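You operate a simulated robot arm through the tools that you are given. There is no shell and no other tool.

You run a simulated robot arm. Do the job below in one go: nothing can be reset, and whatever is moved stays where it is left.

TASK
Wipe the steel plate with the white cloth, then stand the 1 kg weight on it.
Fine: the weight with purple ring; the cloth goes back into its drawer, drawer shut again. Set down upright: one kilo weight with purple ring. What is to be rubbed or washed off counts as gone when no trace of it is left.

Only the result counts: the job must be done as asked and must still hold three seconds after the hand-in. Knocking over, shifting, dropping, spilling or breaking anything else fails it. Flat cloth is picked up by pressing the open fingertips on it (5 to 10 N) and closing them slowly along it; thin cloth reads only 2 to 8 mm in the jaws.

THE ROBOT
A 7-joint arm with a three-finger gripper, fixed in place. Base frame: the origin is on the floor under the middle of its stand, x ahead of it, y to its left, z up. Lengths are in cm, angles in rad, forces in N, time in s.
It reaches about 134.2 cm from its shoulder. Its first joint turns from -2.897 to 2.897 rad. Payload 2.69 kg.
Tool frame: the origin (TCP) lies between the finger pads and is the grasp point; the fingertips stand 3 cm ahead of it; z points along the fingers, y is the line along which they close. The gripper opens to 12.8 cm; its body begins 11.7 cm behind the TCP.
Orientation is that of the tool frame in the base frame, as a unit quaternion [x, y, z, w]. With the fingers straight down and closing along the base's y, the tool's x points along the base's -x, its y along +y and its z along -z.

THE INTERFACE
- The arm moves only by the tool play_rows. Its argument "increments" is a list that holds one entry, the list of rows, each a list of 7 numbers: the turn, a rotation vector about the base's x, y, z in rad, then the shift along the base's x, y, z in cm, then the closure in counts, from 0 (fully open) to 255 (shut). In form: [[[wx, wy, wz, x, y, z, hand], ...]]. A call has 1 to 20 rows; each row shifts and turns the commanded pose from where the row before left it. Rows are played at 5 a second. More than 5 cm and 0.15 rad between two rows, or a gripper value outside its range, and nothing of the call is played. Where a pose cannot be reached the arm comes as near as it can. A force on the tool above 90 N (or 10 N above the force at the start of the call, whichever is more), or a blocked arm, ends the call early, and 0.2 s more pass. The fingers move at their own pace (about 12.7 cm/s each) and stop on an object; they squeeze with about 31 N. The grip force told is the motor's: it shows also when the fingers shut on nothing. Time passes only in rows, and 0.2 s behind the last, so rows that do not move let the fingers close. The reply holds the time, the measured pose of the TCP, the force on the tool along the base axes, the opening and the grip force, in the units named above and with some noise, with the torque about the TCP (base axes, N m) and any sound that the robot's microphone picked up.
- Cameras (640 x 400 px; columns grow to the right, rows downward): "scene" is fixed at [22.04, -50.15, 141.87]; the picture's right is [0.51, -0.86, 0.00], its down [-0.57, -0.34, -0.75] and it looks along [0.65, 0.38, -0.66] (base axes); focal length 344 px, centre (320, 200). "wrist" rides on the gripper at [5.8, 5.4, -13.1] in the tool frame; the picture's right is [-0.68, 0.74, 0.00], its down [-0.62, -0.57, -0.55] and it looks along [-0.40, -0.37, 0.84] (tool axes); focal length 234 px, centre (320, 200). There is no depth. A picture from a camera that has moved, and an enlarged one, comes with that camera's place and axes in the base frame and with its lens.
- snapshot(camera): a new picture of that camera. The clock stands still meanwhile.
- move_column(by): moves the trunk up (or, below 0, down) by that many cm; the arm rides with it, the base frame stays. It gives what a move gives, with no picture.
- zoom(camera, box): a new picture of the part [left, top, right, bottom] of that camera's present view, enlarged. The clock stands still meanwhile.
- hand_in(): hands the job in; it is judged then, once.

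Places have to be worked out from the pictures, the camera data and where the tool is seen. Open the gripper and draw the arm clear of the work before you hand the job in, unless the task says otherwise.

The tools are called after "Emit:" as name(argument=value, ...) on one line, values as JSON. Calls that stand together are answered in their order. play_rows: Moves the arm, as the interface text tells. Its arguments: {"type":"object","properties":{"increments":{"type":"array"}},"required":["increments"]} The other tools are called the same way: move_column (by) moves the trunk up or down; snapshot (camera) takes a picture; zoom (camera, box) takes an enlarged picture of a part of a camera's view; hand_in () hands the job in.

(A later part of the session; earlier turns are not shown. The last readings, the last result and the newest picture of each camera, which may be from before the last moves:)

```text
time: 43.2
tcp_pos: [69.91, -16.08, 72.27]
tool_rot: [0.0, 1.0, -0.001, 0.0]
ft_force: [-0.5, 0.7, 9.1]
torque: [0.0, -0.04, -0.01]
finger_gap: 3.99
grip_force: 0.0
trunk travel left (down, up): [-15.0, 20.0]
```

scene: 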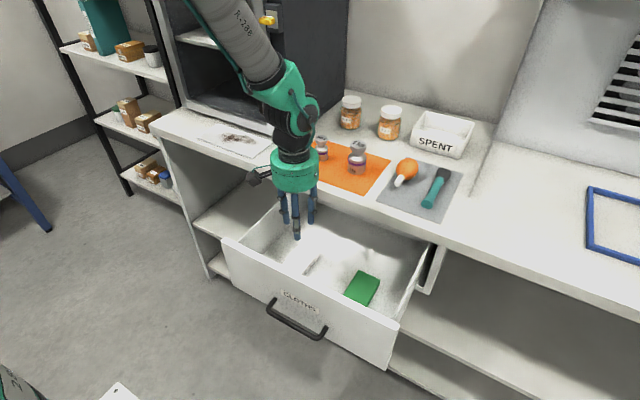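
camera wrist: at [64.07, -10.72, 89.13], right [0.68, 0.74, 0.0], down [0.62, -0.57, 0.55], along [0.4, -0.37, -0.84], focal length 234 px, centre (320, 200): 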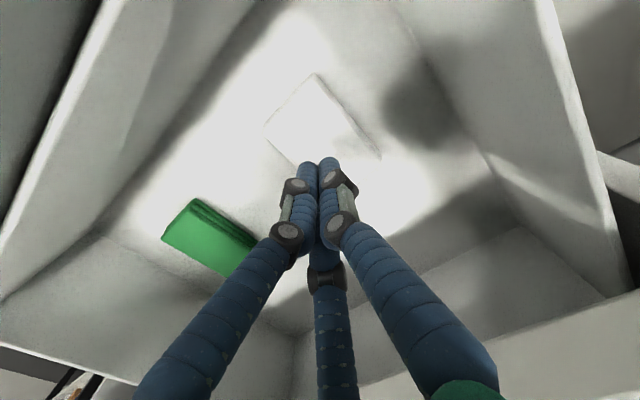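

Emit:
play_rows(increments=[[[0, 0, 0, 0, 0, 0, 176], [0, 0, 0, 0, 0, 0, 179], [0, 0, 0, 0, 0, 0, 182], [0, 0, 0, 0, 0, -0.01, 185], [0, 0, 0, 0, 0, 0, 188]]])

```text
time: 44.4
tcp_pos: [69.88, -16.08, 72.3]
tool_rot: [0.0, 1.0, 0.0, 0.0]
ft_force: [-0.2, -0.9, 13.0]
torque: [-0.04, -0.04, 0.01]
finger_gap: 3.29
grip_force: 0.1
trunk travel left (down, up): [-15.0, 20.0]
```

The force grew to 13 N, so I ease off slightly while continuing to close.

Emit:
play_rows(increments=[[[0, 0, 0, 0, 0, 0.03, 191], [0, 0, 0, 0, 0, 0, 194], [0, 0, 0, 0, 0, 0, 197], [0, 0, 0, 0, 0, 0, 200]]])

```text
time: 45.4
tcp_pos: [69.83, -16.03, 72.27]
tool_rot: [-0.001, 1.0, -0.001, -0.001]
ft_force: [0.4, 0.6, 6.5]
torque: [0.01, 0.0, -0.01]
finger_gap: 2.85
grip_force: 0.4
trunk travel left (down, up): [-15.0, 20.0]
```

Now 6.5 N, with the gap at 2.85 and lagging slightly, which suggests cloth gathering. I continue.

Emit:
play_rows(increments=[[[0, 0, 0, 0, 0, 0, 203], [0, 0, 0, 0, 0, -0.01, 206], [0, 0, 0, 0, 0, 0, 209], [0, 0, 0, 0, 0, -0.01, 212]]])

```text
time: 46.4
tcp_pos: [69.79, -16.18, 72.31]
tool_rot: [0.0, 1.0, 0.0, 0.001]
ft_force: [-0.6, -0.4, 4.7]
torque: [-0.04, -0.04, 0.02]
finger_gap: 2.21
grip_force: 0.1
trunk travel left (down, up): [-15.0, 20.0]
```

Emit:
play_rows(increments=[[[0, 0, 0, 0, 0, -0.03, 215], [0, 0, 0, 0, 0, 0, 218], [0, 0, 0, 0, 0, -0.02, 221], [0, 0, 0, 0, 0, 0, 224]]])

Emit:
zoom(camera="wrist", box=[220, 50, 420, 220])

```text
time: 47.4
tcp_pos: [69.89, -16.14, 72.23]
tool_rot: [-0.001, 1.0, 0.0, 0.0]
ft_force: [1.5, 0.0, 5.6]
torque: [0.0, -0.01, 0.05]
finger_gap: 1.57
grip_force: 0.4
trunk travel left (down, up): [-15.0, 20.0]
```

```text
2.35 times, centred on (320, 135) of wrist
camera zoom: at [64.03, -10.84, 85.25], right [0.68, 0.74, 0.0], down [0.62, -0.57, 0.55], along [0.4, -0.37, -0.84], focal length 551 px, centre (320, 353)
```

zoom: 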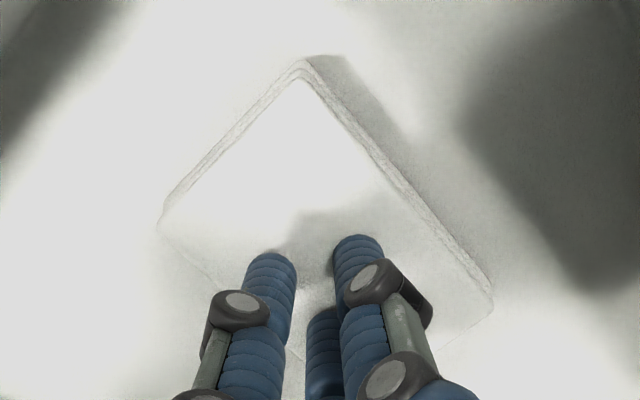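

The pad shows folded layers on its sides and the fingers are pressing on its top. I add a little press and finish closing.

Emit:
play_rows(increments=[[[0, 0, 0, 0, 0, -0.03, 227], [0, 0, 0, 0, 0, 0, 230], [0, 0, 0, 0, 0, -0.02, 233], [0, 0, 0, 0, 0, 0, 236], [0, 0, 0, 0, 0, -0.02, 239]]])

```text
time: 48.6
tcp_pos: [69.77, -16.2, 72.05]
tool_rot: [0.0, 1.0, 0.001, -0.001]
ft_force: [-0.6, 0.1, 1.4]
torque: [-0.04, 0.02, 0.01]
finger_gap: 0.72
grip_force: 0.0
trunk travel left (down, up): [-15.0, 20.0]
```

The force dropped to 1.4 N just before the final pinch. I press back to the 5–10 N range before shutting.

Emit:
play_rows(increments=[[[0, 0, 0, 0, 0, -0.06, 236], [0, 0, 0, 0, 0, 0, 236], [0, 0, 0, 0, 0, 0, 236]]])

```text
time: 49.4
tcp_pos: [69.82, -16.11, 72.13]
tool_rot: [0.0, 1.0, 0.0, 0.001]
ft_force: [0.8, 0.6, 5.4]
torque: [-0.01, -0.04, -0.04]
finger_gap: 0.79
grip_force: 0.1
trunk travel left (down, up): [-15.0, 20.0]
```

To get a consistent press through the whole stroke, I raise slightly, reopen a little and re-close with a lowering schedule that should hold about 8 N.

Emit:
play_rows(increments=[[[0, 0, 0, 0, 0, 0.18, 236], [0, 0, 0, 0, 0, 0, 190], [0, 0, 0, 0, 0, 0, 190], [0, 0, 0, 0, 0, 0, 190]]])

```text
time: 50.4
tcp_pos: [69.9, -16.08, 72.1]
tool_rot: [-0.001, 1.0, 0.0, 0.0]
ft_force: [-0.1, -0.8, 10.9]
torque: [-0.05, -0.04, -0.04]
finger_gap: 3.36
grip_force: 0.0
trunk travel left (down, up): [-15.0, 20.0]
```

The press is 10.9 N at a gap of 3.4. I close in one slow, continuous stroke with the lowering schedule.

Emit:
play_rows(increments=[[[0, 0, 0, 0, 0, 0, 194], [0, 0, 0, 0, 0, 0, 198], [0, 0, 0, 0, 0, -0.01, 202], [0, 0, 0, 0, 0, -0.01, 206], [0, 0, 0, 0, 0, -0.015, 210], [0, 0, 0, 0, 0, -0.015, 214], [0, 0, 0, 0, 0, -0.02, 218], [0, 0, 0, 0, 0, -0.02, 222], [0, 0, 0, 0, 0, -0.02, 226]]])

```text
time: 52.4
tcp_pos: [69.92, -16.02, 72.19]
tool_rot: [0.0, 1.0, 0.0, 0.0]
ft_force: [-0.3, 3.4, 5.7]
torque: [0.09, 0.03, 0.0]
finger_gap: 1.25
grip_force: 0.1
trunk travel left (down, up): [-15.0, 20.0]
```

Emit:
play_rows(increments=[[[0, 0, 0, 0, 0, -0.05, 229], [0, 0, 0, 0, 0, -0.02, 232], [0, 0, 0, 0, 0, -0.02, 235], [0, 0, 0, 0, 0, -0.02, 238], [0, 0, 0, 0, 0, -0.02, 241], [0, 0, 0, 0, 0, -0.02, 245]]])

```text
time: 53.8
tcp_pos: [69.77, -16.14, 71.95]
tool_rot: [-0.001, 1.0, 0.001, 0.0]
ft_force: [0.0, 0.5, 4.7]
torque: [0.01, 0.0, -0.01]
finger_gap: 0.6
grip_force: 31.1
trunk travel left (down, up): [-15.0, 20.0]
```

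The motor grips at 0.6 cm, so cloth is between the tips. I close fully, hold with a bit more press, then lift very slowly.

Emit:
play_rows(increments=[[[0, 0, 0, 0, 0, -0.05, 250], [0, 0, 0, 0, 0, 0, 255], [0, 0, 0, 0, 0, 0, 255], [0, 0, 0, 0, 0, 0, 255], [0, 0, 0, 0, 0, 0, 255]]])

```text
time: 55.0
tcp_pos: [69.8, -16.13, 71.82]
tool_rot: [0.0, 1.0, 0.0, 0.0]
ft_force: [0.0, 0.9, 7.5]
torque: [0.0, -0.03, -0.01]
finger_gap: 0.57
grip_force: 31.2
trunk travel left (down, up): [-15.0, 20.0]
```

Emit:
play_rows(increments=[[[0, 0, 0, 0, 0, 0.05, 255], [0, 0, 0, 0, 0, 0.1, 255], [0, 0, 0, 0, 0, 0.1, 255], [0, 0, 0, 0, 0, 0.2, 255], [0, 0, 0, 0, 0, 0.2, 255], [0, 0, 0, 0, 0, 0.2, 255], [0, 0, 0, 0, 0, 0.2, 255]]])

Emit:
zoom(camera="wrist", box=[220, 50, 420, 220])

```text
time: 56.6
tcp_pos: [69.82, -16.23, 72.95]
tool_rot: [0.001, 1.0, 0.0, 0.0]
ft_force: [1.1, 0.1, 0.0]
torque: [-0.01, -0.04, -0.01]
finger_gap: 0.2
grip_force: 31.0
trunk travel left (down, up): [-15.0, 20.0]
```

```text
2.35 times, centred on (320, 135) of wrist
camera zoom: at [64.01, -10.81, 86.06], right [0.68, 0.74, 0.0], down [0.62, -0.57, 0.55], along [0.4, -0.37, -0.84], focal length 551 px, centre (320, 353)
```

zoom: 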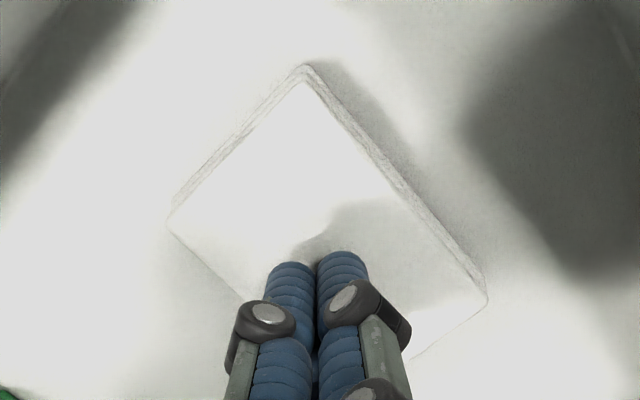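

The pad stayed put again and keeps its shape like a thick folded block, so pinching its top does not hold. I'll straddle it instead: rise, open wide, and centre so one finger is on the +y side and two are on the -y side.

Emit:
play_rows(increments=[[[0, 0, 0, 0, 0, 1.5, 255], [0, 0, 0, 0, 0, 1.5, 200], [0, 0, 0, 0, -0.8, 0, 120], [0, 0, 0, 0, 0, 0, 60], [0, 0, 0, 0, 0, 0, 15], [0, 0, 0, 0, 0, 0, 15]]])

Emit:
snapshot(camera="wrist")

Emit:
zoom(camera="scene", box=[250, 160, 400, 300])

```text
time: 58.0
tcp_pos: [69.94, -16.82, 76.04]
tool_rot: [0.0, 1.0, 0.0, 0.0]
ft_force: [-0.1, -0.5, 0.8]
torque: [0.02, 0.01, 0.03]
finger_gap: 12.06
grip_force: 0.0
trunk travel left (down, up): [-15.0, 20.0]
```

```text
taken
camera wrist: at [64.16, -11.56, 89.11], right [0.68, 0.74, 0.0], down [0.62, -0.57, 0.55], along [0.4, -0.37, -0.84], focal length 234 px, centre (320, 200)
```

wrist: 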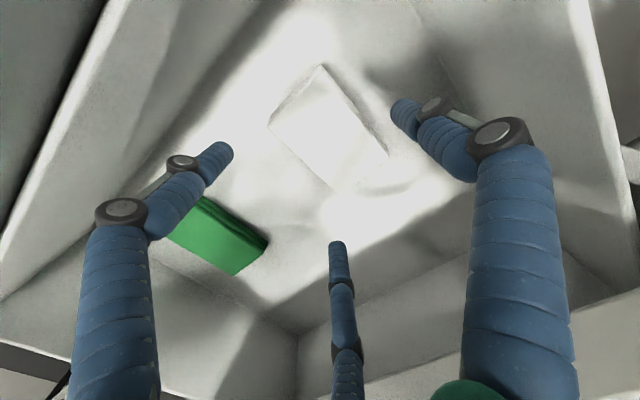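

```text
2.86 times, centred on (325, 230) of scene
camera zoom: at [22.04, -50.15, 141.87], right [0.51, -0.86, 0.0], down [-0.57, -0.34, -0.75], along [0.65, 0.38, -0.66], focal length 984 px, centre (306, 114)
```

zoom: 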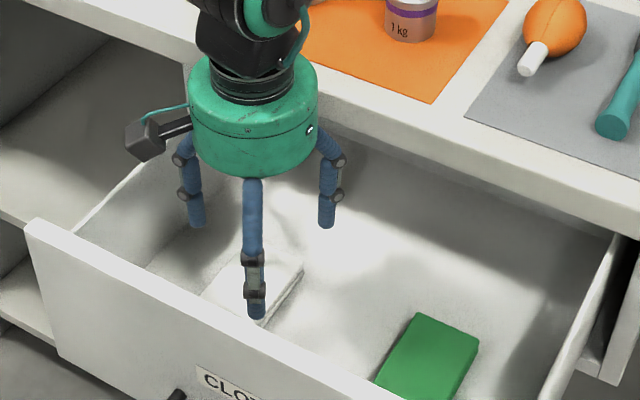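

The pad's centre measures (69.6, -15.45), so the hand is almost aligned. I descend around it, then feel for the drawer floor in small steps.

Emit:
play_rows(increments=[[[0, 0, 0, -0.3, 0, -1.5, 15], [0, 0, 0, 0, 0, -1.5, 15], [0, 0, 0, 0, 0, -0.6, 15], [0, 0, 0, 0, 0, -0.3, 15], [0, 0, 0, 0, 0, 0, 15]]])

```text
time: 59.2
tcp_pos: [69.6, -17.04, 72.25]
tool_rot: [0.001, 1.0, 0.0, 0.0]
ft_force: [0.0, -0.2, 0.3]
torque: [0.0, 0.0, -0.03]
finger_gap: 12.04
grip_force: 0.1
trunk travel left (down, up): [-15.0, 20.0]
```

Emit:
play_rows(increments=[[[0, 0, 0, 0, 0, -0.2, 15], [0, 0, 0, 0, 0, -0.2, 15], [0, 0, 0, 0, 0, 0, 15]]])

Emit:
snapshot(camera="wrist")

```text
time: 60.0
tcp_pos: [69.55, -17.06, 71.65]
tool_rot: [0.001, 1.0, 0.0, -0.001]
ft_force: [-0.5, -0.2, 0.2]
torque: [-0.02, 0.04, 0.02]
finger_gap: 12.06
grip_force: 0.1
trunk travel left (down, up): [-15.0, 20.0]
```

```text
taken
camera wrist: at [63.75, -11.68, 84.81], right [0.68, 0.74, 0.0], down [0.62, -0.57, 0.55], along [0.4, -0.37, -0.84], focal length 234 px, centre (320, 200)
```

wrist: 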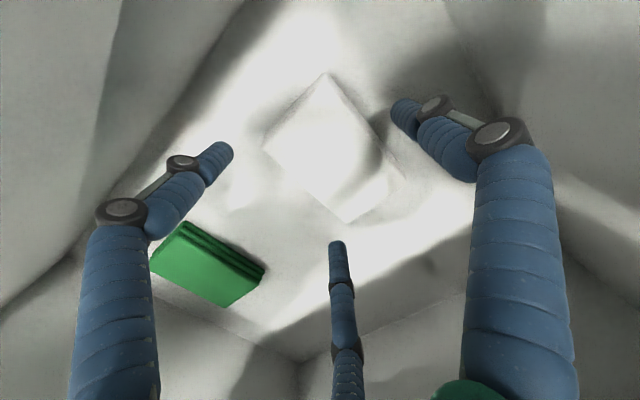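

The fingers straddle the pad with clearance all round. I continue lowering to the floor in small steps.

Emit:
play_rows(increments=[[[0, 0, 0, 0, 0, -0.2, 15], [0, 0, 0, 0, 0, -0.15, 15], [0, 0, 0, 0, 0, 0, 15]]])

```text
time: 60.8
tcp_pos: [69.6, -16.9, 71.45]
tool_rot: [0.0, 1.0, 0.0, 0.0]
ft_force: [-0.2, 0.2, 0.5]
torque: [0.02, 0.02, -0.02]
finger_gap: 12.04
grip_force: 0.1
trunk travel left (down, up): [-15.0, 20.0]
```

Emit:
play_rows(increments=[[[0, 0, 0, 0, 0, -0.15, 15], [0, 0, 0, 0, 0, -0.1, 15], [0, 0, 0, 0, 0, 0, 15]]])

```text
time: 61.6
tcp_pos: [69.55, -17.0, 71.02]
tool_rot: [-0.001, 1.0, 0.0, 0.001]
ft_force: [0.5, 0.4, 0.4]
torque: [0.01, 0.01, 0.0]
finger_gap: 12.05
grip_force: 0.1
trunk travel left (down, up): [-15.0, 20.0]
```

Emit:
play_rows(increments=[[[0, 0, 0, 0, 0, -0.1, 15], [0, 0, 0, 0, 0, -0.1, 15], [0, 0, 0, 0, 0, 0, 15]]])

```text
time: 62.4
tcp_pos: [69.61, -17.11, 70.79]
tool_rot: [0.0, 1.0, 0.001, 0.0]
ft_force: [-0.7, -0.3, 0.1]
torque: [0.01, -0.02, 0.04]
finger_gap: 12.05
grip_force: 0.1
trunk travel left (down, up): [-15.0, 20.0]
```

There is still no contact at TCP z 70.8, so I keep stepping down.

Emit:
play_rows(increments=[[[0, 0, 0, 0, 0, -0.1, 15], [0, 0, 0, 0, 0, -0.1, 15], [0, 0, 0, 0, 0, -0.1, 15], [0, 0, 0, 0, 0, 0, 15]]])

Emit:
zoom(camera="scene", box=[250, 180, 380, 300])

```text
time: 63.4
tcp_pos: [69.48, -16.89, 70.55]
tool_rot: [-0.001, 1.0, 0.001, 0.0]
ft_force: [0.7, -0.3, -0.5]
torque: [0.02, -0.04, 0.0]
finger_gap: 12.06
grip_force: 0.0
trunk travel left (down, up): [-15.0, 20.0]
```

```text
3.33 times, centred on (315, 240) of scene
camera zoom: at [22.04, -50.15, 141.87], right [0.51, -0.86, 0.0], down [-0.57, -0.34, -0.75], along [0.65, 0.38, -0.66], focal length 1148 px, centre (337, 67)
```

zoom: 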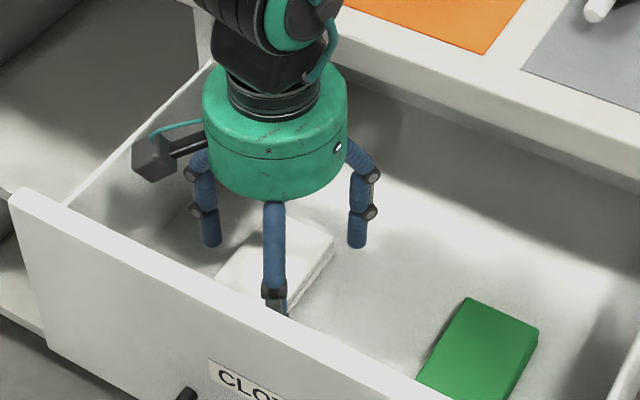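

The pad looks about 2 cm thick, so the tips should be near the floor. I go a little lower.

Emit:
play_rows(increments=[[[0, 0, 0, 0, 0, -0.1, 15], [0, 0, 0, 0, 0, -0.1, 15], [0, 0, 0, 0, 0, 0, 15]]])

```text
time: 64.2
tcp_pos: [69.58, -16.87, 70.38]
tool_rot: [0.001, 1.0, 0.0, -0.001]
ft_force: [-0.6, 0.6, 0.4]
torque: [-0.01, 0.01, -0.01]
finger_gap: 12.06
grip_force: 0.0
trunk travel left (down, up): [-15.0, 20.0]
```

The tips are low enough along the pad's sides, and I'd like a few millimetres of pad to stick out below them for wiping. I close slowly until the fingers stop on the pad.

Emit:
play_rows(increments=[[[0, 0, 0, 0, 0, 0, 25], [0, 0, 0, 0, 0, 0, 35], [0, 0, 0, 0, 0, 0, 45], [0, 0, 0, 0, 0, 0, 55], [0, 0, 0, 0, 0, 0, 60], [0, 0, 0, 0, 0, 0, 60]]])

Emit:
snapshot(camera="wrist")

```text
time: 65.6
tcp_pos: [69.55, -16.85, 70.35]
tool_rot: [0.0, 1.0, 0.0, -0.001]
ft_force: [-1.2, 0.8, -0.1]
torque: [0.01, 0.01, 0.03]
finger_gap: 9.79
grip_force: 0.0
trunk travel left (down, up): [-15.0, 20.0]
```

```text
taken
camera wrist: at [63.76, -11.58, 83.48], right [0.68, 0.74, 0.0], down [0.62, -0.57, 0.55], along [0.4, -0.37, -0.84], focal length 234 px, centre (320, 200)
```

wrist: 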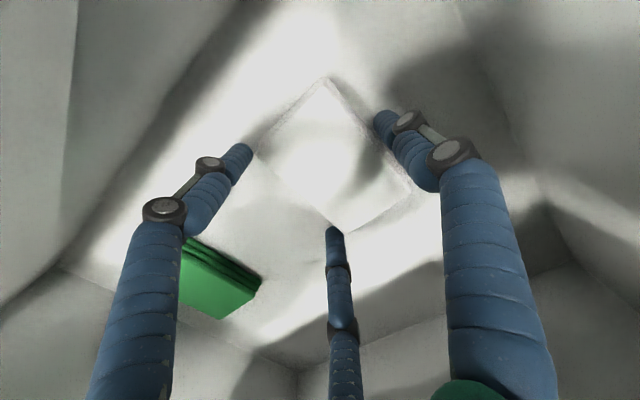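

The two -y fingers are at the pad's corners and the +y finger is at the middle of the opposite side. I continue closing.

Emit:
play_rows(increments=[[[0, 0, 0, 0, 0, 0, 65], [0, 0, 0, 0, 0, 0, 70], [0, 0, 0, 0, 0, 0, 75], [0, 0, 0, 0, 0, 0, 80], [0, 0, 0, 0, 0, 0, 85], [0, 0, 0, 0, 0, 0, 85]]])

Emit:
zoom(camera="wrist", box=[200, 60, 440, 250])

```text
time: 67.0
tcp_pos: [69.59, -16.86, 70.34]
tool_rot: [-0.001, 1.0, 0.0, 0.0]
ft_force: [0.4, 0.4, 0.0]
torque: [0.03, -0.01, 0.04]
finger_gap: 8.51
grip_force: 0.1
trunk travel left (down, up): [-15.0, 20.0]
```

```text
2.11 times, centred on (320, 155) of wrist
camera zoom: at [63.76, -11.57, 83.47], right [0.68, 0.74, 0.0], down [0.62, -0.57, 0.55], along [0.4, -0.37, -0.84], focal length 493 px, centre (320, 295)
```

zoom: 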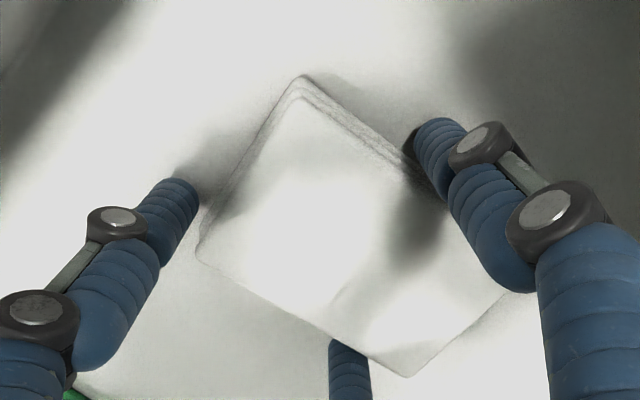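

The fingers nudged the pad and turned it about 12°, because in this hand angle the two -y fingers fall at its very corners. A better grip puts two fingers on the long sides and one on the front end, so I reopen, lift and re-measure the pad first.

Emit:
play_rows(increments=[[[0, 0, 0, 0, 0, 0, 50], [0, 0, 0, 0, 0, 0, 15], [0, 0, 0, 0, 0, 1.5, 15], [0, 0, 0, 0, 0, 2.5, 15], [0, 0, 0, 0, 0, 2.5, 15], [0, 0, 0, 0, 0, 0, 15]]])

Emit:
zoom(camera="wrist", box=[200, 30, 440, 220])

```text
time: 68.4
tcp_pos: [69.55, -16.68, 76.91]
tool_rot: [-0.001, 1.0, 0.0, 0.0]
ft_force: [-0.1, 0.4, 0.0]
torque: [-0.04, -0.02, 0.0]
finger_gap: 12.05
grip_force: 0.1
trunk travel left (down, up): [-15.0, 20.0]
```

```text
2.11 times, centred on (320, 125) of wrist
camera zoom: at [63.75, -11.39, 90.05], right [0.68, 0.74, 0.0], down [0.62, -0.57, 0.55], along [0.4, -0.37, -0.84], focal length 493 px, centre (320, 358)
```

zoom: 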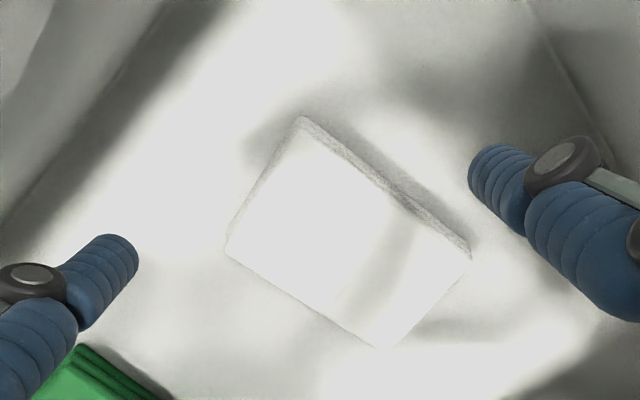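

The pad now lies at (70.4, -15.8), turned +13°. I rotate the hand by -0.29 rad so two fingers flank the long sides and one faces the front end, shift to (69.7, -15.95), and descend.

Emit:
play_rows(increments=[[[0, 0, -0.146, 0.1, 0.4, 0, 15], [0, 0, -0.145, 0.03, 0.33, 0, 15], [0, 0, 0, 0, 0, -2, 15], [0, 0, 0, 0, 0, -1, 15], [0, 0, 0, 0, 0, 0, 15]]])

Emit:
snapshot(camera="wrist")

```text
time: 69.6
tcp_pos: [69.79, -16.06, 73.8]
tool_rot: [0.146, 0.989, 0.0, -0.001]
ft_force: [0.5, 0.6, 0.1]
torque: [0.01, 0.02, 0.0]
finger_gap: 12.05
grip_force: 0.1
trunk travel left (down, up): [-15.0, 20.0]
```

```text
taken
camera wrist: at [65.8, -9.39, 86.95], right [0.86, 0.51, 0.0], down [0.43, -0.72, 0.55], along [0.28, -0.47, -0.84], focal length 234 px, centre (320, 200)
```

wrist: 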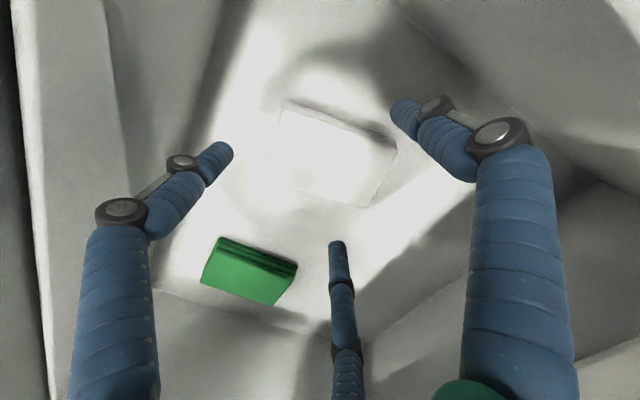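

The fingers now sit opposite the front end and the two long sides. I descend to the earlier grasp height.

Emit:
play_rows(increments=[[[0, 0, 0, 0, 0, -1.5, 15], [0, 0, 0, 0, 0, -1, 15], [0, 0, 0, 0, 0, -0.6, 15], [0, 0, 0, 0, 0, -0.4, 15], [0, 0, 0, 0, 0, 0, 15]]])

```text
time: 70.8
tcp_pos: [69.65, -16.17, 70.22]
tool_rot: [0.145, 0.989, 0.001, 0.0]
ft_force: [0.1, 0.5, -0.8]
torque: [-0.01, -0.02, -0.01]
finger_gap: 12.04
grip_force: 0.0
trunk travel left (down, up): [-15.0, 20.0]
```

No contact yet at 70.2. I nudge y by +0.15 and go slightly lower to get a better hold on the pad's sides.

Emit:
play_rows(increments=[[[0, 0, 0, 0, 0.15, -0.1, 15], [0, 0, 0, 0, 0, -0.1, 15], [0, 0, 0, 0, 0, 0, 15]]])

```text
time: 71.6
tcp_pos: [69.76, -15.87, 70.07]
tool_rot: [0.145, 0.989, -0.001, 0.001]
ft_force: [-1.0, 0.3, -0.5]
torque: [0.0, 0.0, 0.01]
finger_gap: 12.06
grip_force: 0.1
trunk travel left (down, up): [-15.0, 20.0]
```

Still free of the floor. I close slowly onto the pad.

Emit:
play_rows(increments=[[[0, 0, 0, 0, 0, 0, 30], [0, 0, 0, 0, 0, 0, 45], [0, 0, 0, 0, 0, 0, 60], [0, 0, 0, 0, 0, 0, 70], [0, 0, 0, 0, 0, 0, 80], [0, 0, 0, 0, 0, 0, 90], [0, 0, 0, 0, 0, 0, 90]]])

Emit:
zoom(camera="wrist", box=[200, 60, 440, 250])

```text
time: 73.2
tcp_pos: [69.73, -16.12, 70.15]
tool_rot: [0.145, 0.989, 0.0, 0.0]
ft_force: [0.8, -0.4, -0.2]
torque: [-0.01, -0.04, 0.02]
finger_gap: 8.28
grip_force: 0.0
trunk travel left (down, up): [-15.0, 20.0]
```

```text
2.11 times, centred on (320, 155) of wrist
camera zoom: at [65.75, -9.14, 83.24], right [0.86, 0.51, 0.0], down [0.43, -0.72, 0.55], along [0.28, -0.47, -0.84], focal length 493 px, centre (320, 295)
```

zoom: 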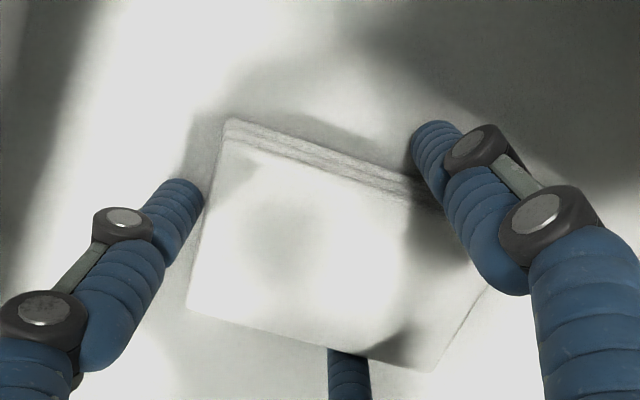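

The alignment is good, with one finger at the front end and one on each long side. I keep closing until they hold.

Emit:
play_rows(increments=[[[0, 0, 0, 0, 0, 0, 96], [0, 0, 0, 0, 0, 0, 102], [0, 0, 0, 0, 0, 0, 108], [0, 0, 0, 0, 0, 0, 114], [0, 0, 0, 0, 0, 0, 120], [0, 0, 0, 0, 0, 0, 120]]])

Emit:
zoom(camera="wrist", box=[200, 60, 440, 250])

```text
time: 74.6
tcp_pos: [69.64, -16.0, 70.14]
tool_rot: [0.145, 0.989, 0.0, 0.0]
ft_force: [-1.5, -0.6, 4.0]
torque: [0.02, 0.06, 0.02]
finger_gap: 7.57
grip_force: 31.0
trunk travel left (down, up): [-15.0, 20.0]
```

```text
2.11 times, centred on (320, 155) of wrist
camera zoom: at [65.74, -9.14, 83.26], right [0.86, 0.51, 0.0], down [0.43, -0.72, 0.55], along [0.28, -0.47, -0.84], focal length 493 px, centre (320, 295)
```

zoom: 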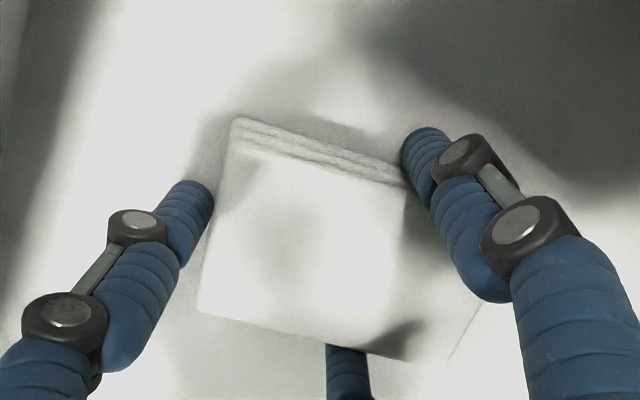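

The grip is holding at gap 7.57 with the full 31 N, so the pad is clamped. I lift slowly and check.

Emit:
play_rows(increments=[[[0, 0, 0, 0, 0, 0, 150], [0, 0, 0, 0, 0, 0.2, 150], [0, 0, 0, 0, 0, 0.3, 150], [0, 0, 0, 0, 0, 0.5, 150], [0, 0, 0, 0, 0, 1, 150], [0, 0, 0, 0, 0, 1, 150], [0, 0, 0, 0, 0, 0, 150]]])

Emit:
zoom(camera="wrist", box=[200, 60, 440, 250])

Emit:
zoom(camera="scene", box=[250, 170, 380, 300])

```text
time: 76.2
tcp_pos: [69.79, -16.07, 73.2]
tool_rot: [0.146, 0.989, 0.0, -0.002]
ft_force: [-0.8, 0.2, -0.1]
torque: [-0.02, -0.04, 0.03]
finger_gap: 7.53
grip_force: 31.2
trunk travel left (down, up): [-15.0, 20.0]
```

```text
2.11 times, centred on (320, 155) of wrist
camera zoom: at [65.72, -9.33, 86.28], right [0.86, 0.51, 0.0], down [0.43, -0.72, 0.55], along [0.28, -0.47, -0.84], focal length 493 px, centre (320, 295)
```

zoom: 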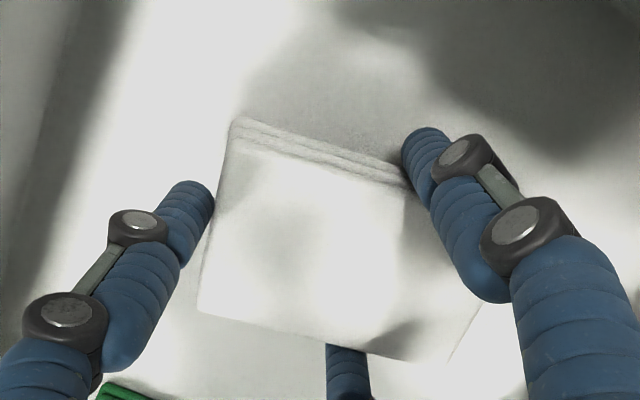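

```text
3.08 times, centred on (315, 235) of scene
camera zoom: at [22.04, -50.15, 141.87], right [0.51, -0.86, 0.0], down [-0.57, -0.34, -0.75], along [0.65, 0.38, -0.66], focal length 1060 px, centre (335, 92)
```

zoom: 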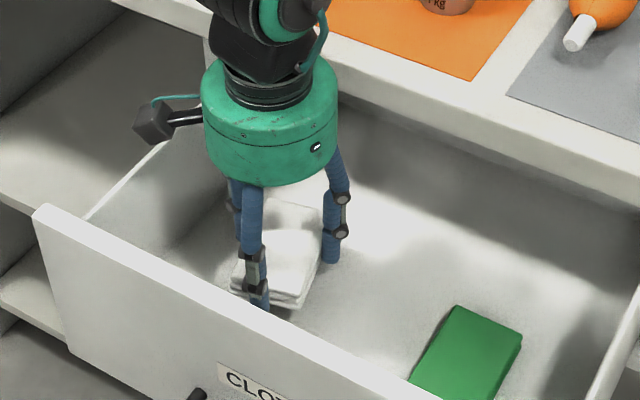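

The pad came up with the fingers and is firmly held. Before travelling to the plate I look at the oven front and its handle, which stand close behind the plate.

Emit:
zoom(camera="scene", box=[150, 0, 360, 170])

Emit:
zoom(camera="scene", box=[225, 40, 305, 150])

```text
2.35 times, centred on (255, 85) of scene
camera zoom: at [22.04, -50.15, 141.87], right [0.51, -0.86, 0.0], down [-0.57, -0.34, -0.75], along [0.65, 0.38, -0.66], focal length 810 px, centre (473, 471)
```

zoom: 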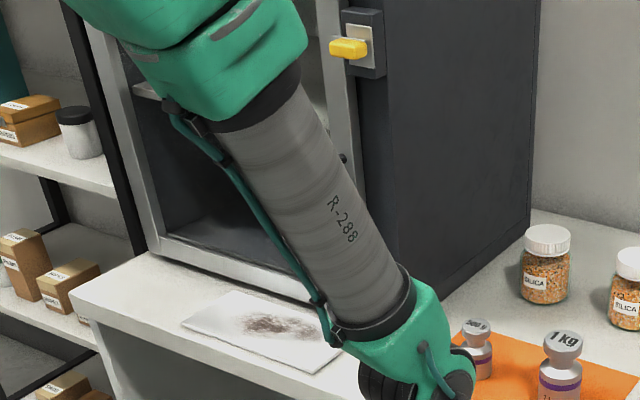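

```text
3.64 times, centred on (265, 95) of scene
camera zoom: at [22.04, -50.15, 141.87], right [0.51, -0.86, 0.0], down [-0.57, -0.34, -0.75], along [0.65, 0.38, -0.66], focal length 1252 px, centre (520, 582)
```

zoom: 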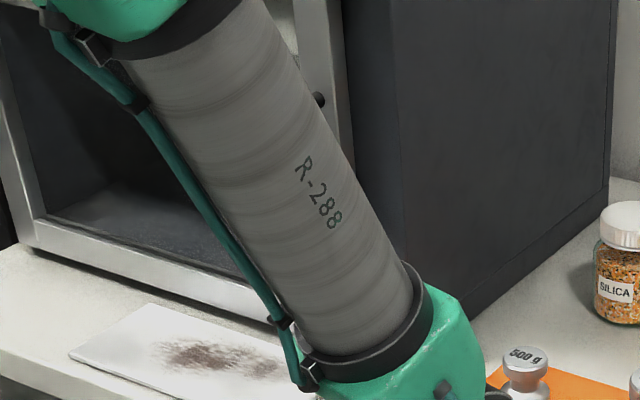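

From the images the oven handle runs at about y 10–13, z 96–108 and projects toward the plate, so I'll keep the hand as far forward (low x) as wiping allows. I lift the pad out of the drawer and travel at x of about 70 toward the plate, clear of the weights.

Emit:
play_rows(increments=[[[0, 0, 0, 0, 0, 2, 150], [0, 0, 0, 0, 0, 3, 150], [0, 0, 0, 0, 0, 3, 150], [0, 0, 0, 0, 0, 3, 150], [0, 0, 0, 0, 0, 3, 150], [0, 0, 0, 0, 0, 3, 150], [0, 0, 0, 0, 0, 3, 150], [0, 0, 0, 0, 0, 3, 150], [0, 0, 0, 0, 0, 3, 150], [0, 0, 0, 0, 0, 2, 150], [0, 0, 0, 0, 2, 0, 150], [0, 0, 0, 0, 3, 0, 150], [0, 0, 0, 0, 3, 0, 150], [0, 0, 0, 0, 3, 0, 150], [0, 0, 0, 0, 3, 0, 150], [0, 0, 0, 0, 3, 0, 150], [0, 0, 0, 0, 3, 0, 150], [0, 0, 0, 0, 3, 0, 150], [0, 0, 0, 0, 2, 0, 150], [0, 0, 0, 0, 0, 0, 150]]])

Emit:
snapshot(camera="wrist")

Emit:
snapshot(camera="scene")

```text
time: 80.4
tcp_pos: [69.63, 8.85, 101.07]
tool_rot: [0.145, 0.989, 0.001, 0.0]
ft_force: [0.5, -0.4, -0.1]
torque: [-0.05, -0.01, -0.02]
finger_gap: 7.52
grip_force: 30.8
trunk travel left (down, up): [-15.0, 20.0]
```

```text
taken
camera wrist: at [65.58, 15.65, 114.24], right [0.86, 0.51, 0.0], down [0.43, -0.72, 0.55], along [0.28, -0.47, -0.84], focal length 234 px, centre (320, 200)
```

wrist: 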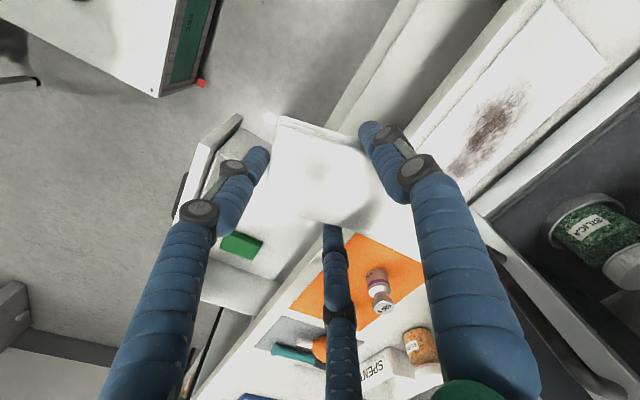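

```text
taken
```

scene: 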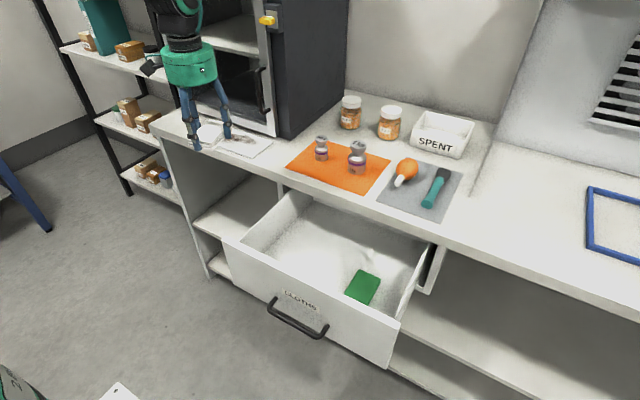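

The handle bar triangulates well to x ≈ 90.5, y ≈ 9.2, z 97–109. I zoom in on the stain and the held pad.

Emit:
zoom(camera="wrist", box=[420, 0, 640, 210])

Emit:
zoom(camera="scene", box=[150, 60, 290, 170])

```text
1.90 times, centred on (530, 105) of wrist
camera zoom: at [65.58, 15.65, 114.24], right [0.86, 0.51, 0.0], down [0.43, -0.72, 0.55], along [0.28, -0.47, -0.84], focal length 446 px, centre (-80, 381)
```

zoom: 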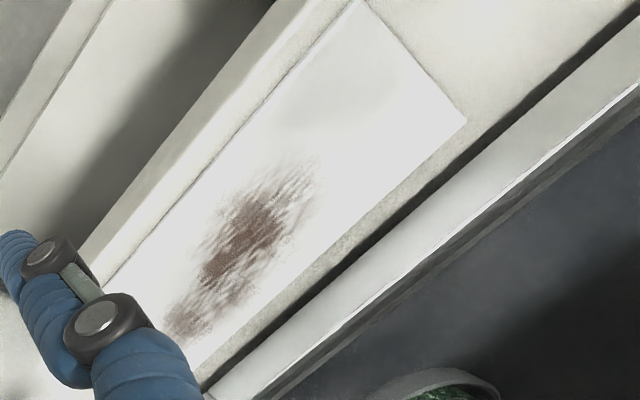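

```text
3.64 times, centred on (220, 115) of scene
camera zoom: at [22.04, -50.15, 141.87], right [0.51, -0.86, 0.0], down [-0.57, -0.34, -0.75], along [0.65, 0.38, -0.66], focal length 1252 px, centre (684, 509)
```

zoom: 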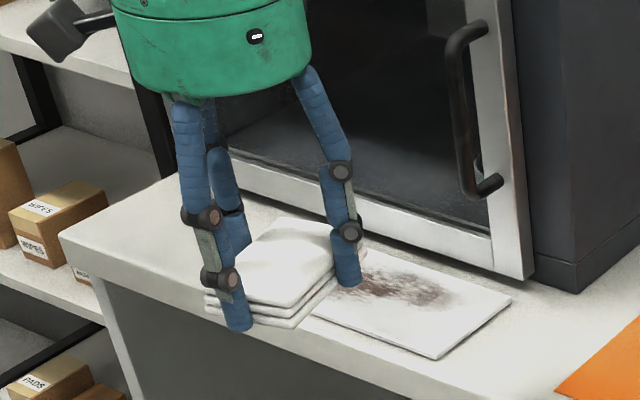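

The pad is a neat folded stack held level, with its underside about level with the fingertips. The stain covers roughly x 84–90, y 9.5–24.5. I square the pad to the plate and move over the stain's left half, away from the handle.

Emit:
play_rows(increments=[[[0, 0, -0.116, 0, 2, 0, 150], [0, 0, -0.116, 0, 3, 0, 150], [0, 0, 0, 0, 3, 0, 150], [0, 0, 0, 0, 2, 0, 150], [0, 0, 0, 3, 0, 0, 150], [0, 0, 0, 3, 0, 0, 150], [0, 0, 0, 3, 0, 0, 150], [0, 0, 0, 3, 0, 0, 150], [0, 0, 0, 3, 0, 0, 150], [0, 0, 0, 0, 0, 0, 150]]])

Emit:
snapshot(camera="wrist")

Emit:
zoom(camera="scene", box=[150, 20, 310, 170])

```text
time: 82.6
tcp_pos: [84.98, 18.53, 101.2]
tool_rot: [0.259, 0.966, 0.0, -0.001]
ft_force: [0.8, -0.5, -0.7]
torque: [0.0, 0.07, -0.03]
finger_gap: 7.52
grip_force: 31.4
trunk travel left (down, up): [-15.0, 20.0]
```

```text
taken
camera wrist: at [82.69, 26.15, 114.27], right [0.95, 0.3, 0.0], down [0.25, -0.8, 0.55], along [0.16, -0.52, -0.84], focal length 234 px, centre (320, 200)
```

wrist: 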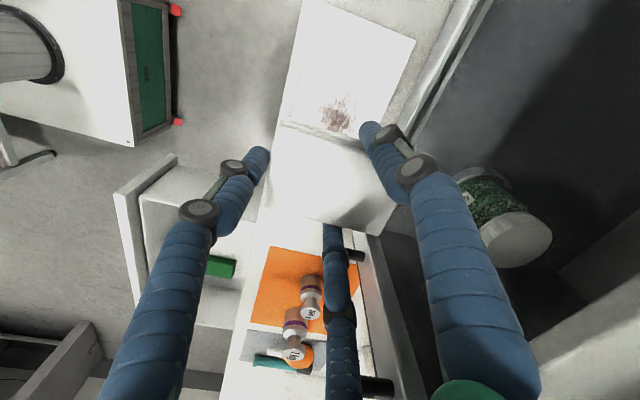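

```text
2.67 times, centred on (230, 95) of scene
camera zoom: at [22.04, -50.15, 141.87], right [0.51, -0.86, 0.0], down [-0.57, -0.34, -0.75], along [0.65, 0.38, -0.66], focal length 918 px, centre (560, 480)
```

zoom: 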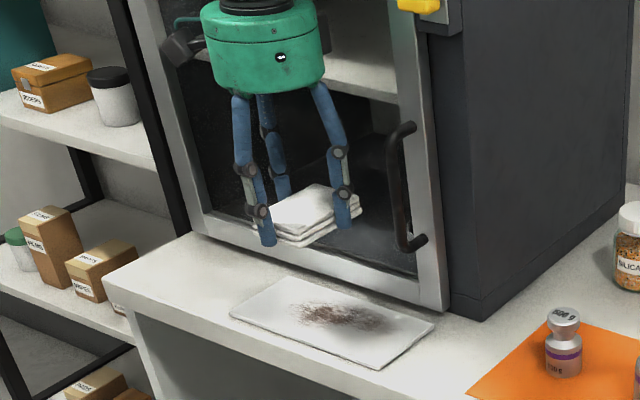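

The pad hangs over the plate with clearance to the oven. I descend toward contact, slowly at the end.

Emit:
play_rows(increments=[[[0, 0, 0, 0, 0, -3, 150], [0, 0, 0, 0, 0, -3, 150], [0, 0, 0, 0, 0, -2, 150], [0, 0, 0, 0, 0, -1, 150], [0, 0, 0, 0, 0, -0.5, 150], [0, 0, 0, 0, 0, 0, 150]]])

Emit:
zoom(camera="scene", box=[150, 60, 310, 180])

```text
time: 84.0
tcp_pos: [84.7, 18.99, 91.73]
tool_rot: [0.259, 0.966, 0.0, 0.0]
ft_force: [-0.4, 1.1, -0.1]
torque: [0.03, 0.04, 0.01]
finger_gap: 7.52
grip_force: 31.0
trunk travel left (down, up): [-15.0, 20.0]
```

```text
3.33 times, centred on (230, 120) of scene
camera zoom: at [22.04, -50.15, 141.87], right [0.51, -0.86, 0.0], down [-0.57, -0.34, -0.75], along [0.65, 0.38, -0.66], focal length 1148 px, centre (620, 467)
```

zoom: 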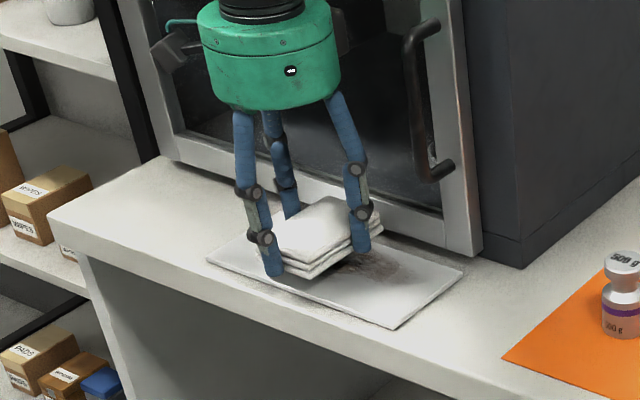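

It's close now. I continue in small steps to find contact.

Emit:
play_rows(increments=[[[0, 0, 0, 0, 0, -0.4, 150], [0, 0, 0, 0, 0, -0.3, 150], [0, 0, 0, 0, 0, -0.2, 150], [0, 0, 0, 0, 0, 0, 150]]])

```text
time: 85.0
tcp_pos: [84.77, 19.02, 90.74]
tool_rot: [0.259, 0.966, 0.001, -0.001]
ft_force: [-0.2, 0.1, -0.9]
torque: [-0.05, 0.01, 0.0]
finger_gap: 7.49
grip_force: 31.0
trunk travel left (down, up): [-15.0, 20.0]
```

Emit:
play_rows(increments=[[[0, 0, 0, 0, 0, -0.2, 150], [0, 0, 0, 0, 0, -0.15, 150], [0, 0, 0, 0, 0, -0.1, 150], [0, 0, 0, 0, 0, 0, 150]]])

```text
time: 86.0
tcp_pos: [84.75, 18.98, 90.36]
tool_rot: [0.259, 0.966, 0.0, 0.0]
ft_force: [0.9, 0.9, -0.8]
torque: [-0.03, 0.05, -0.01]
finger_gap: 7.5
grip_force: 30.8
trunk travel left (down, up): [-15.0, 20.0]
```

Emit:
play_rows(increments=[[[0, 0, 0, 0, 0, -0.15, 150], [0, 0, 0, 0, 0, -0.1, 150], [0, 0, 0, 0, 0, 0, 150]]])

Emit:
zoom(camera="scene", box=[190, 100, 290, 170])

```text
time: 86.8
tcp_pos: [84.64, 18.92, 90.04]
tool_rot: [0.259, 0.966, 0.0, 0.0]
ft_force: [-1.0, 0.1, -1.0]
torque: [-0.02, 0.0, -0.01]
finger_gap: 7.51
grip_force: 30.9
trunk travel left (down, up): [-15.0, 20.0]
```

```text
5.71 times, centred on (240, 135) of scene
camera zoom: at [22.04, -50.15, 141.87], right [0.51, -0.86, 0.0], down [-0.57, -0.34, -0.75], along [0.65, 0.38, -0.66], focal length 1968 px, centre (777, 571)
```

zoom: 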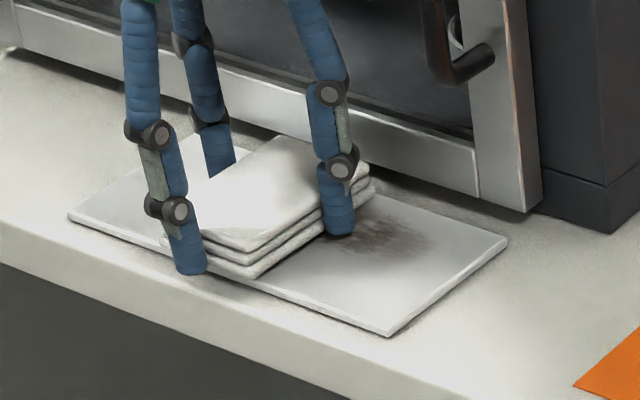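

There's still a small gap. I keep lowering by 0.1 cm steps.

Emit:
play_rows(increments=[[[0, 0, 0, 0, 0, -0.1, 150], [0, 0, 0, 0, 0, -0.1, 150], [0, 0, 0, 0, 0, 0, 150]]])

```text
time: 87.6
tcp_pos: [84.78, 18.93, 89.74]
tool_rot: [0.258, 0.966, 0.0, 0.0]
ft_force: [-0.6, -0.7, 0.2]
torque: [0.02, -0.01, -0.02]
finger_gap: 7.49
grip_force: 31.4
trunk travel left (down, up): [-15.0, 20.0]
```

Emit:
play_rows(increments=[[[0, 0, 0, 0, 0, -0.1, 150], [0, 0, 0, 0, 0, -0.1, 150], [0, 0, 0, 0, 0, 0, 150]]])

```text
time: 88.4
tcp_pos: [84.68, 19.04, 89.74]
tool_rot: [0.259, 0.966, 0.001, 0.0]
ft_force: [1.2, -0.2, 5.3]
torque: [0.01, 0.14, -0.01]
finger_gap: 7.51
grip_force: 31.1
trunk travel left (down, up): [-15.0, 20.0]
```

Contact at 5.3 N. I look closely to see what touches.

Emit:
zoom(camera="scene", box=[200, 105, 270, 160])

Emit:
zoom(camera="wrist", box=[220, 40, 460, 250])

```text
7.27 times, centred on (235, 132) of scene
camera zoom: at [22.04, -50.15, 141.87], right [0.51, -0.86, 0.0], down [-0.57, -0.34, -0.75], along [0.65, 0.38, -0.66], focal length 2505 px, centre (938, 691)
```

zoom: 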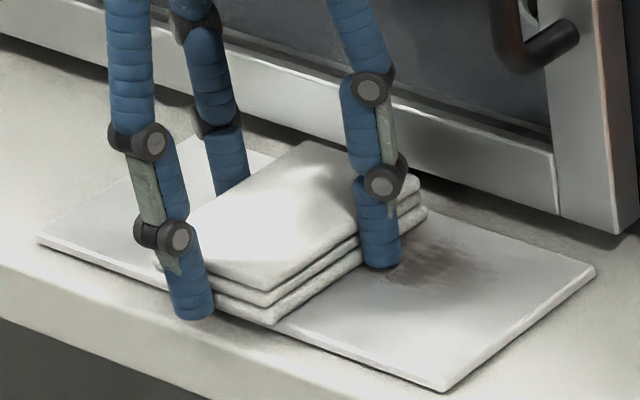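

```text
1.90 times, centred on (340, 145) of wrist
camera zoom: at [82.36, 26.44, 102.86], right [0.95, 0.3, 0.0], down [0.25, -0.8, 0.55], along [0.17, -0.52, -0.84], focal length 446 px, centre (282, 305)
```

zoom: 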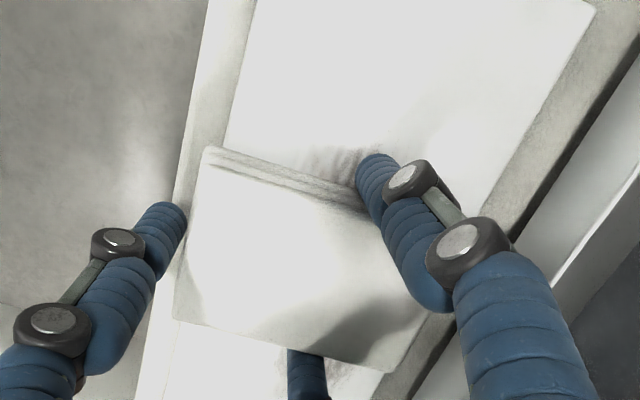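

The pad lies flat on the plate with the fingertips just clear of it. I press a little more and start a short wiping stroke toward +y, watching the force.

Emit:
play_rows(increments=[[[0, 0, 0, 0, 0, -0.05, 150], [0, 0, 0, 0, 0.7, 0, 150], [0, 0, 0, 0, 0.7, 0, 150], [0, 0, 0, 0, 0.7, 0, 150], [0, 0, 0, 0, 0, 0, 150]]])

```text
time: 89.6
tcp_pos: [84.75, 20.99, 89.69]
tool_rot: [0.258, 0.966, 0.001, 0.0]
ft_force: [1.3, -4.3, 13.1]
torque: [-0.13, -0.26, -0.07]
finger_gap: 7.53
grip_force: 30.9
trunk travel left (down, up): [-15.0, 20.0]
```

The normal force is 13 N with only 4 N of friction, so the plate should stay put. I continue to the stain's left end.

Emit:
play_rows(increments=[[[0, 0, 0, 0, 0.8, 0, 150], [0, 0, 0, 0, 0.8, 0, 150], [0, 0, 0, 0, 0.8, 0, 150], [0, 0, 0, 0, 0, 0, 150]]])

Emit:
zoom(camera="scene", box=[190, 100, 290, 170])

```text
time: 90.6
tcp_pos: [84.69, 23.48, 89.6]
tool_rot: [0.259, 0.966, 0.0, 0.0]
ft_force: [0.8, -7.5, 19.1]
torque: [-0.23, -0.31, -0.12]
finger_gap: 7.52
grip_force: 31.1
trunk travel left (down, up): [-15.0, 20.0]
```

```text
5.71 times, centred on (240, 135) of scene
camera zoom: at [22.04, -50.15, 141.87], right [0.51, -0.86, 0.0], down [-0.57, -0.34, -0.75], along [0.65, 0.38, -0.66], focal length 1968 px, centre (777, 571)
```

zoom: 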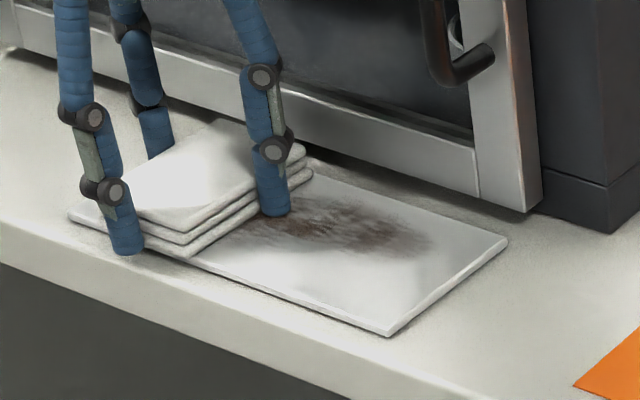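

The force rose to 19 N, so I ease up slightly and stroke back toward -y over the stain; the plate has not moved.

Emit:
play_rows(increments=[[[0, 0, 0, 0, 0, 0.05, 150], [0, 0, 0, 0, -0.8, 0, 150], [0, 0, 0, 0, -0.8, 0, 150], [0, 0, 0, 0, -0.8, 0, 150], [0, 0, 0, 0, -0.8, 0, 150], [0, 0, 0, 0, -0.8, 0, 150], [0, 0, 0, 0, 0, 0, 150]]])

```text
time: 92.2
tcp_pos: [84.68, 19.51, 89.74]
tool_rot: [0.258, 0.966, 0.001, 0.0]
ft_force: [1.0, 5.6, 18.6]
torque: [0.13, -0.38, 0.1]
finger_gap: 7.52
grip_force: 31.3
trunk travel left (down, up): [-15.0, 20.0]
```

Emit:
play_rows(increments=[[[0, 0, 0, 0, -0.8, 0.03, 150], [0, 0, 0, 0, -0.8, 0, 150], [0, 0, 0, 0, -0.8, 0, 150], [0, 0, 0, 0, -0.8, 0, 150], [0, 0, 0, 0, 0, 0, 150]]])

Emit:
zoom(camera="scene", box=[190, 80, 290, 170])

```text
time: 93.4
tcp_pos: [84.64, 16.11, 89.8]
tool_rot: [0.258, 0.966, 0.001, 0.0]
ft_force: [-1.5, 0.5, 5.5]
torque: [-0.03, -0.15, 0.0]
finger_gap: 7.52
grip_force: 30.9
trunk travel left (down, up): [-15.0, 20.0]
```

```text
4.44 times, centred on (240, 125) of scene
camera zoom: at [22.04, -50.15, 141.87], right [0.51, -0.86, 0.0], down [-0.57, -0.34, -0.75], along [0.65, 0.38, -0.66], focal length 1531 px, centre (676, 533)
```

zoom: 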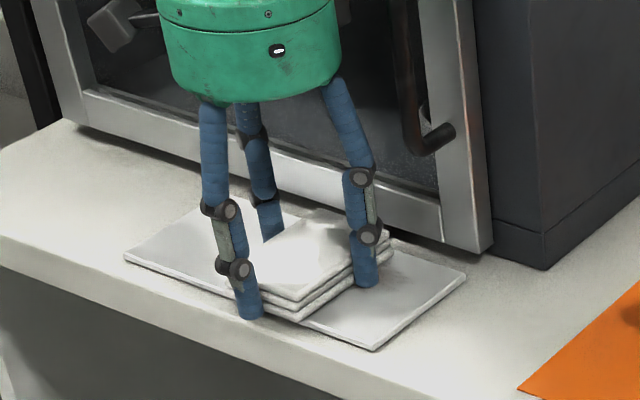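

The force is 5.5 N at y 16. I lower a hair and continue toward the right end, keeping x at 84.7 for clearance from the handle.

Emit:
play_rows(increments=[[[0, 0, 0, 0, -0.7, -0.04, 150], [0, 0, 0, 0, -0.7, 0, 150], [0, 0, 0, 0, -0.7, 0, 150], [0, 0, 0, 0, 0, 0, 150]]])

Emit:
zoom(camera="scene", box=[190, 60, 290, 170])

Emit:
snapshot(camera="wrist")

```text
time: 94.4
tcp_pos: [84.79, 14.1, 89.75]
tool_rot: [0.259, 0.966, 0.001, 0.0]
ft_force: [0.1, 4.8, 12.3]
torque: [0.09, -0.11, 0.08]
finger_gap: 7.51
grip_force: 30.9
trunk travel left (down, up): [-15.0, 20.0]
```

```text
3.64 times, centred on (240, 115) of scene
camera zoom: at [22.04, -50.15, 141.87], right [0.51, -0.86, 0.0], down [-0.57, -0.34, -0.75], along [0.65, 0.38, -0.66], focal length 1252 px, centre (611, 509)
```

zoom: 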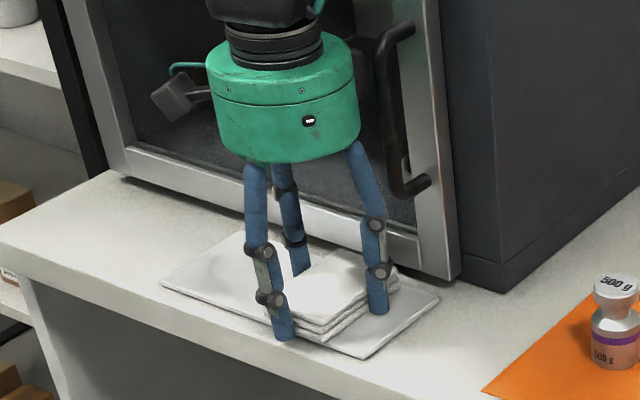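

```text
taken
camera wrist: at [82.38, 21.67, 102.78], right [0.95, 0.3, 0.0], down [0.25, -0.8, 0.55], along [0.17, -0.52, -0.84], focal length 234 px, centre (320, 200)
```

wrist: 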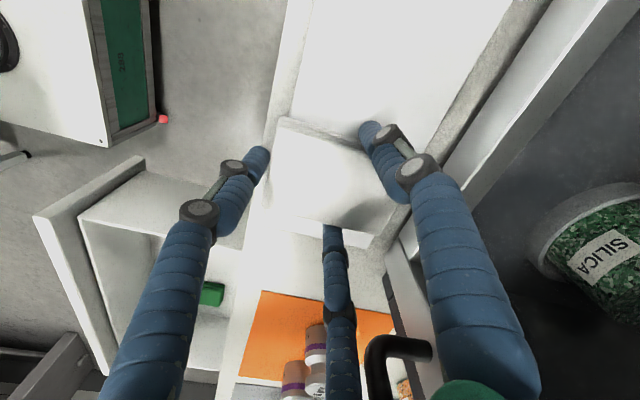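

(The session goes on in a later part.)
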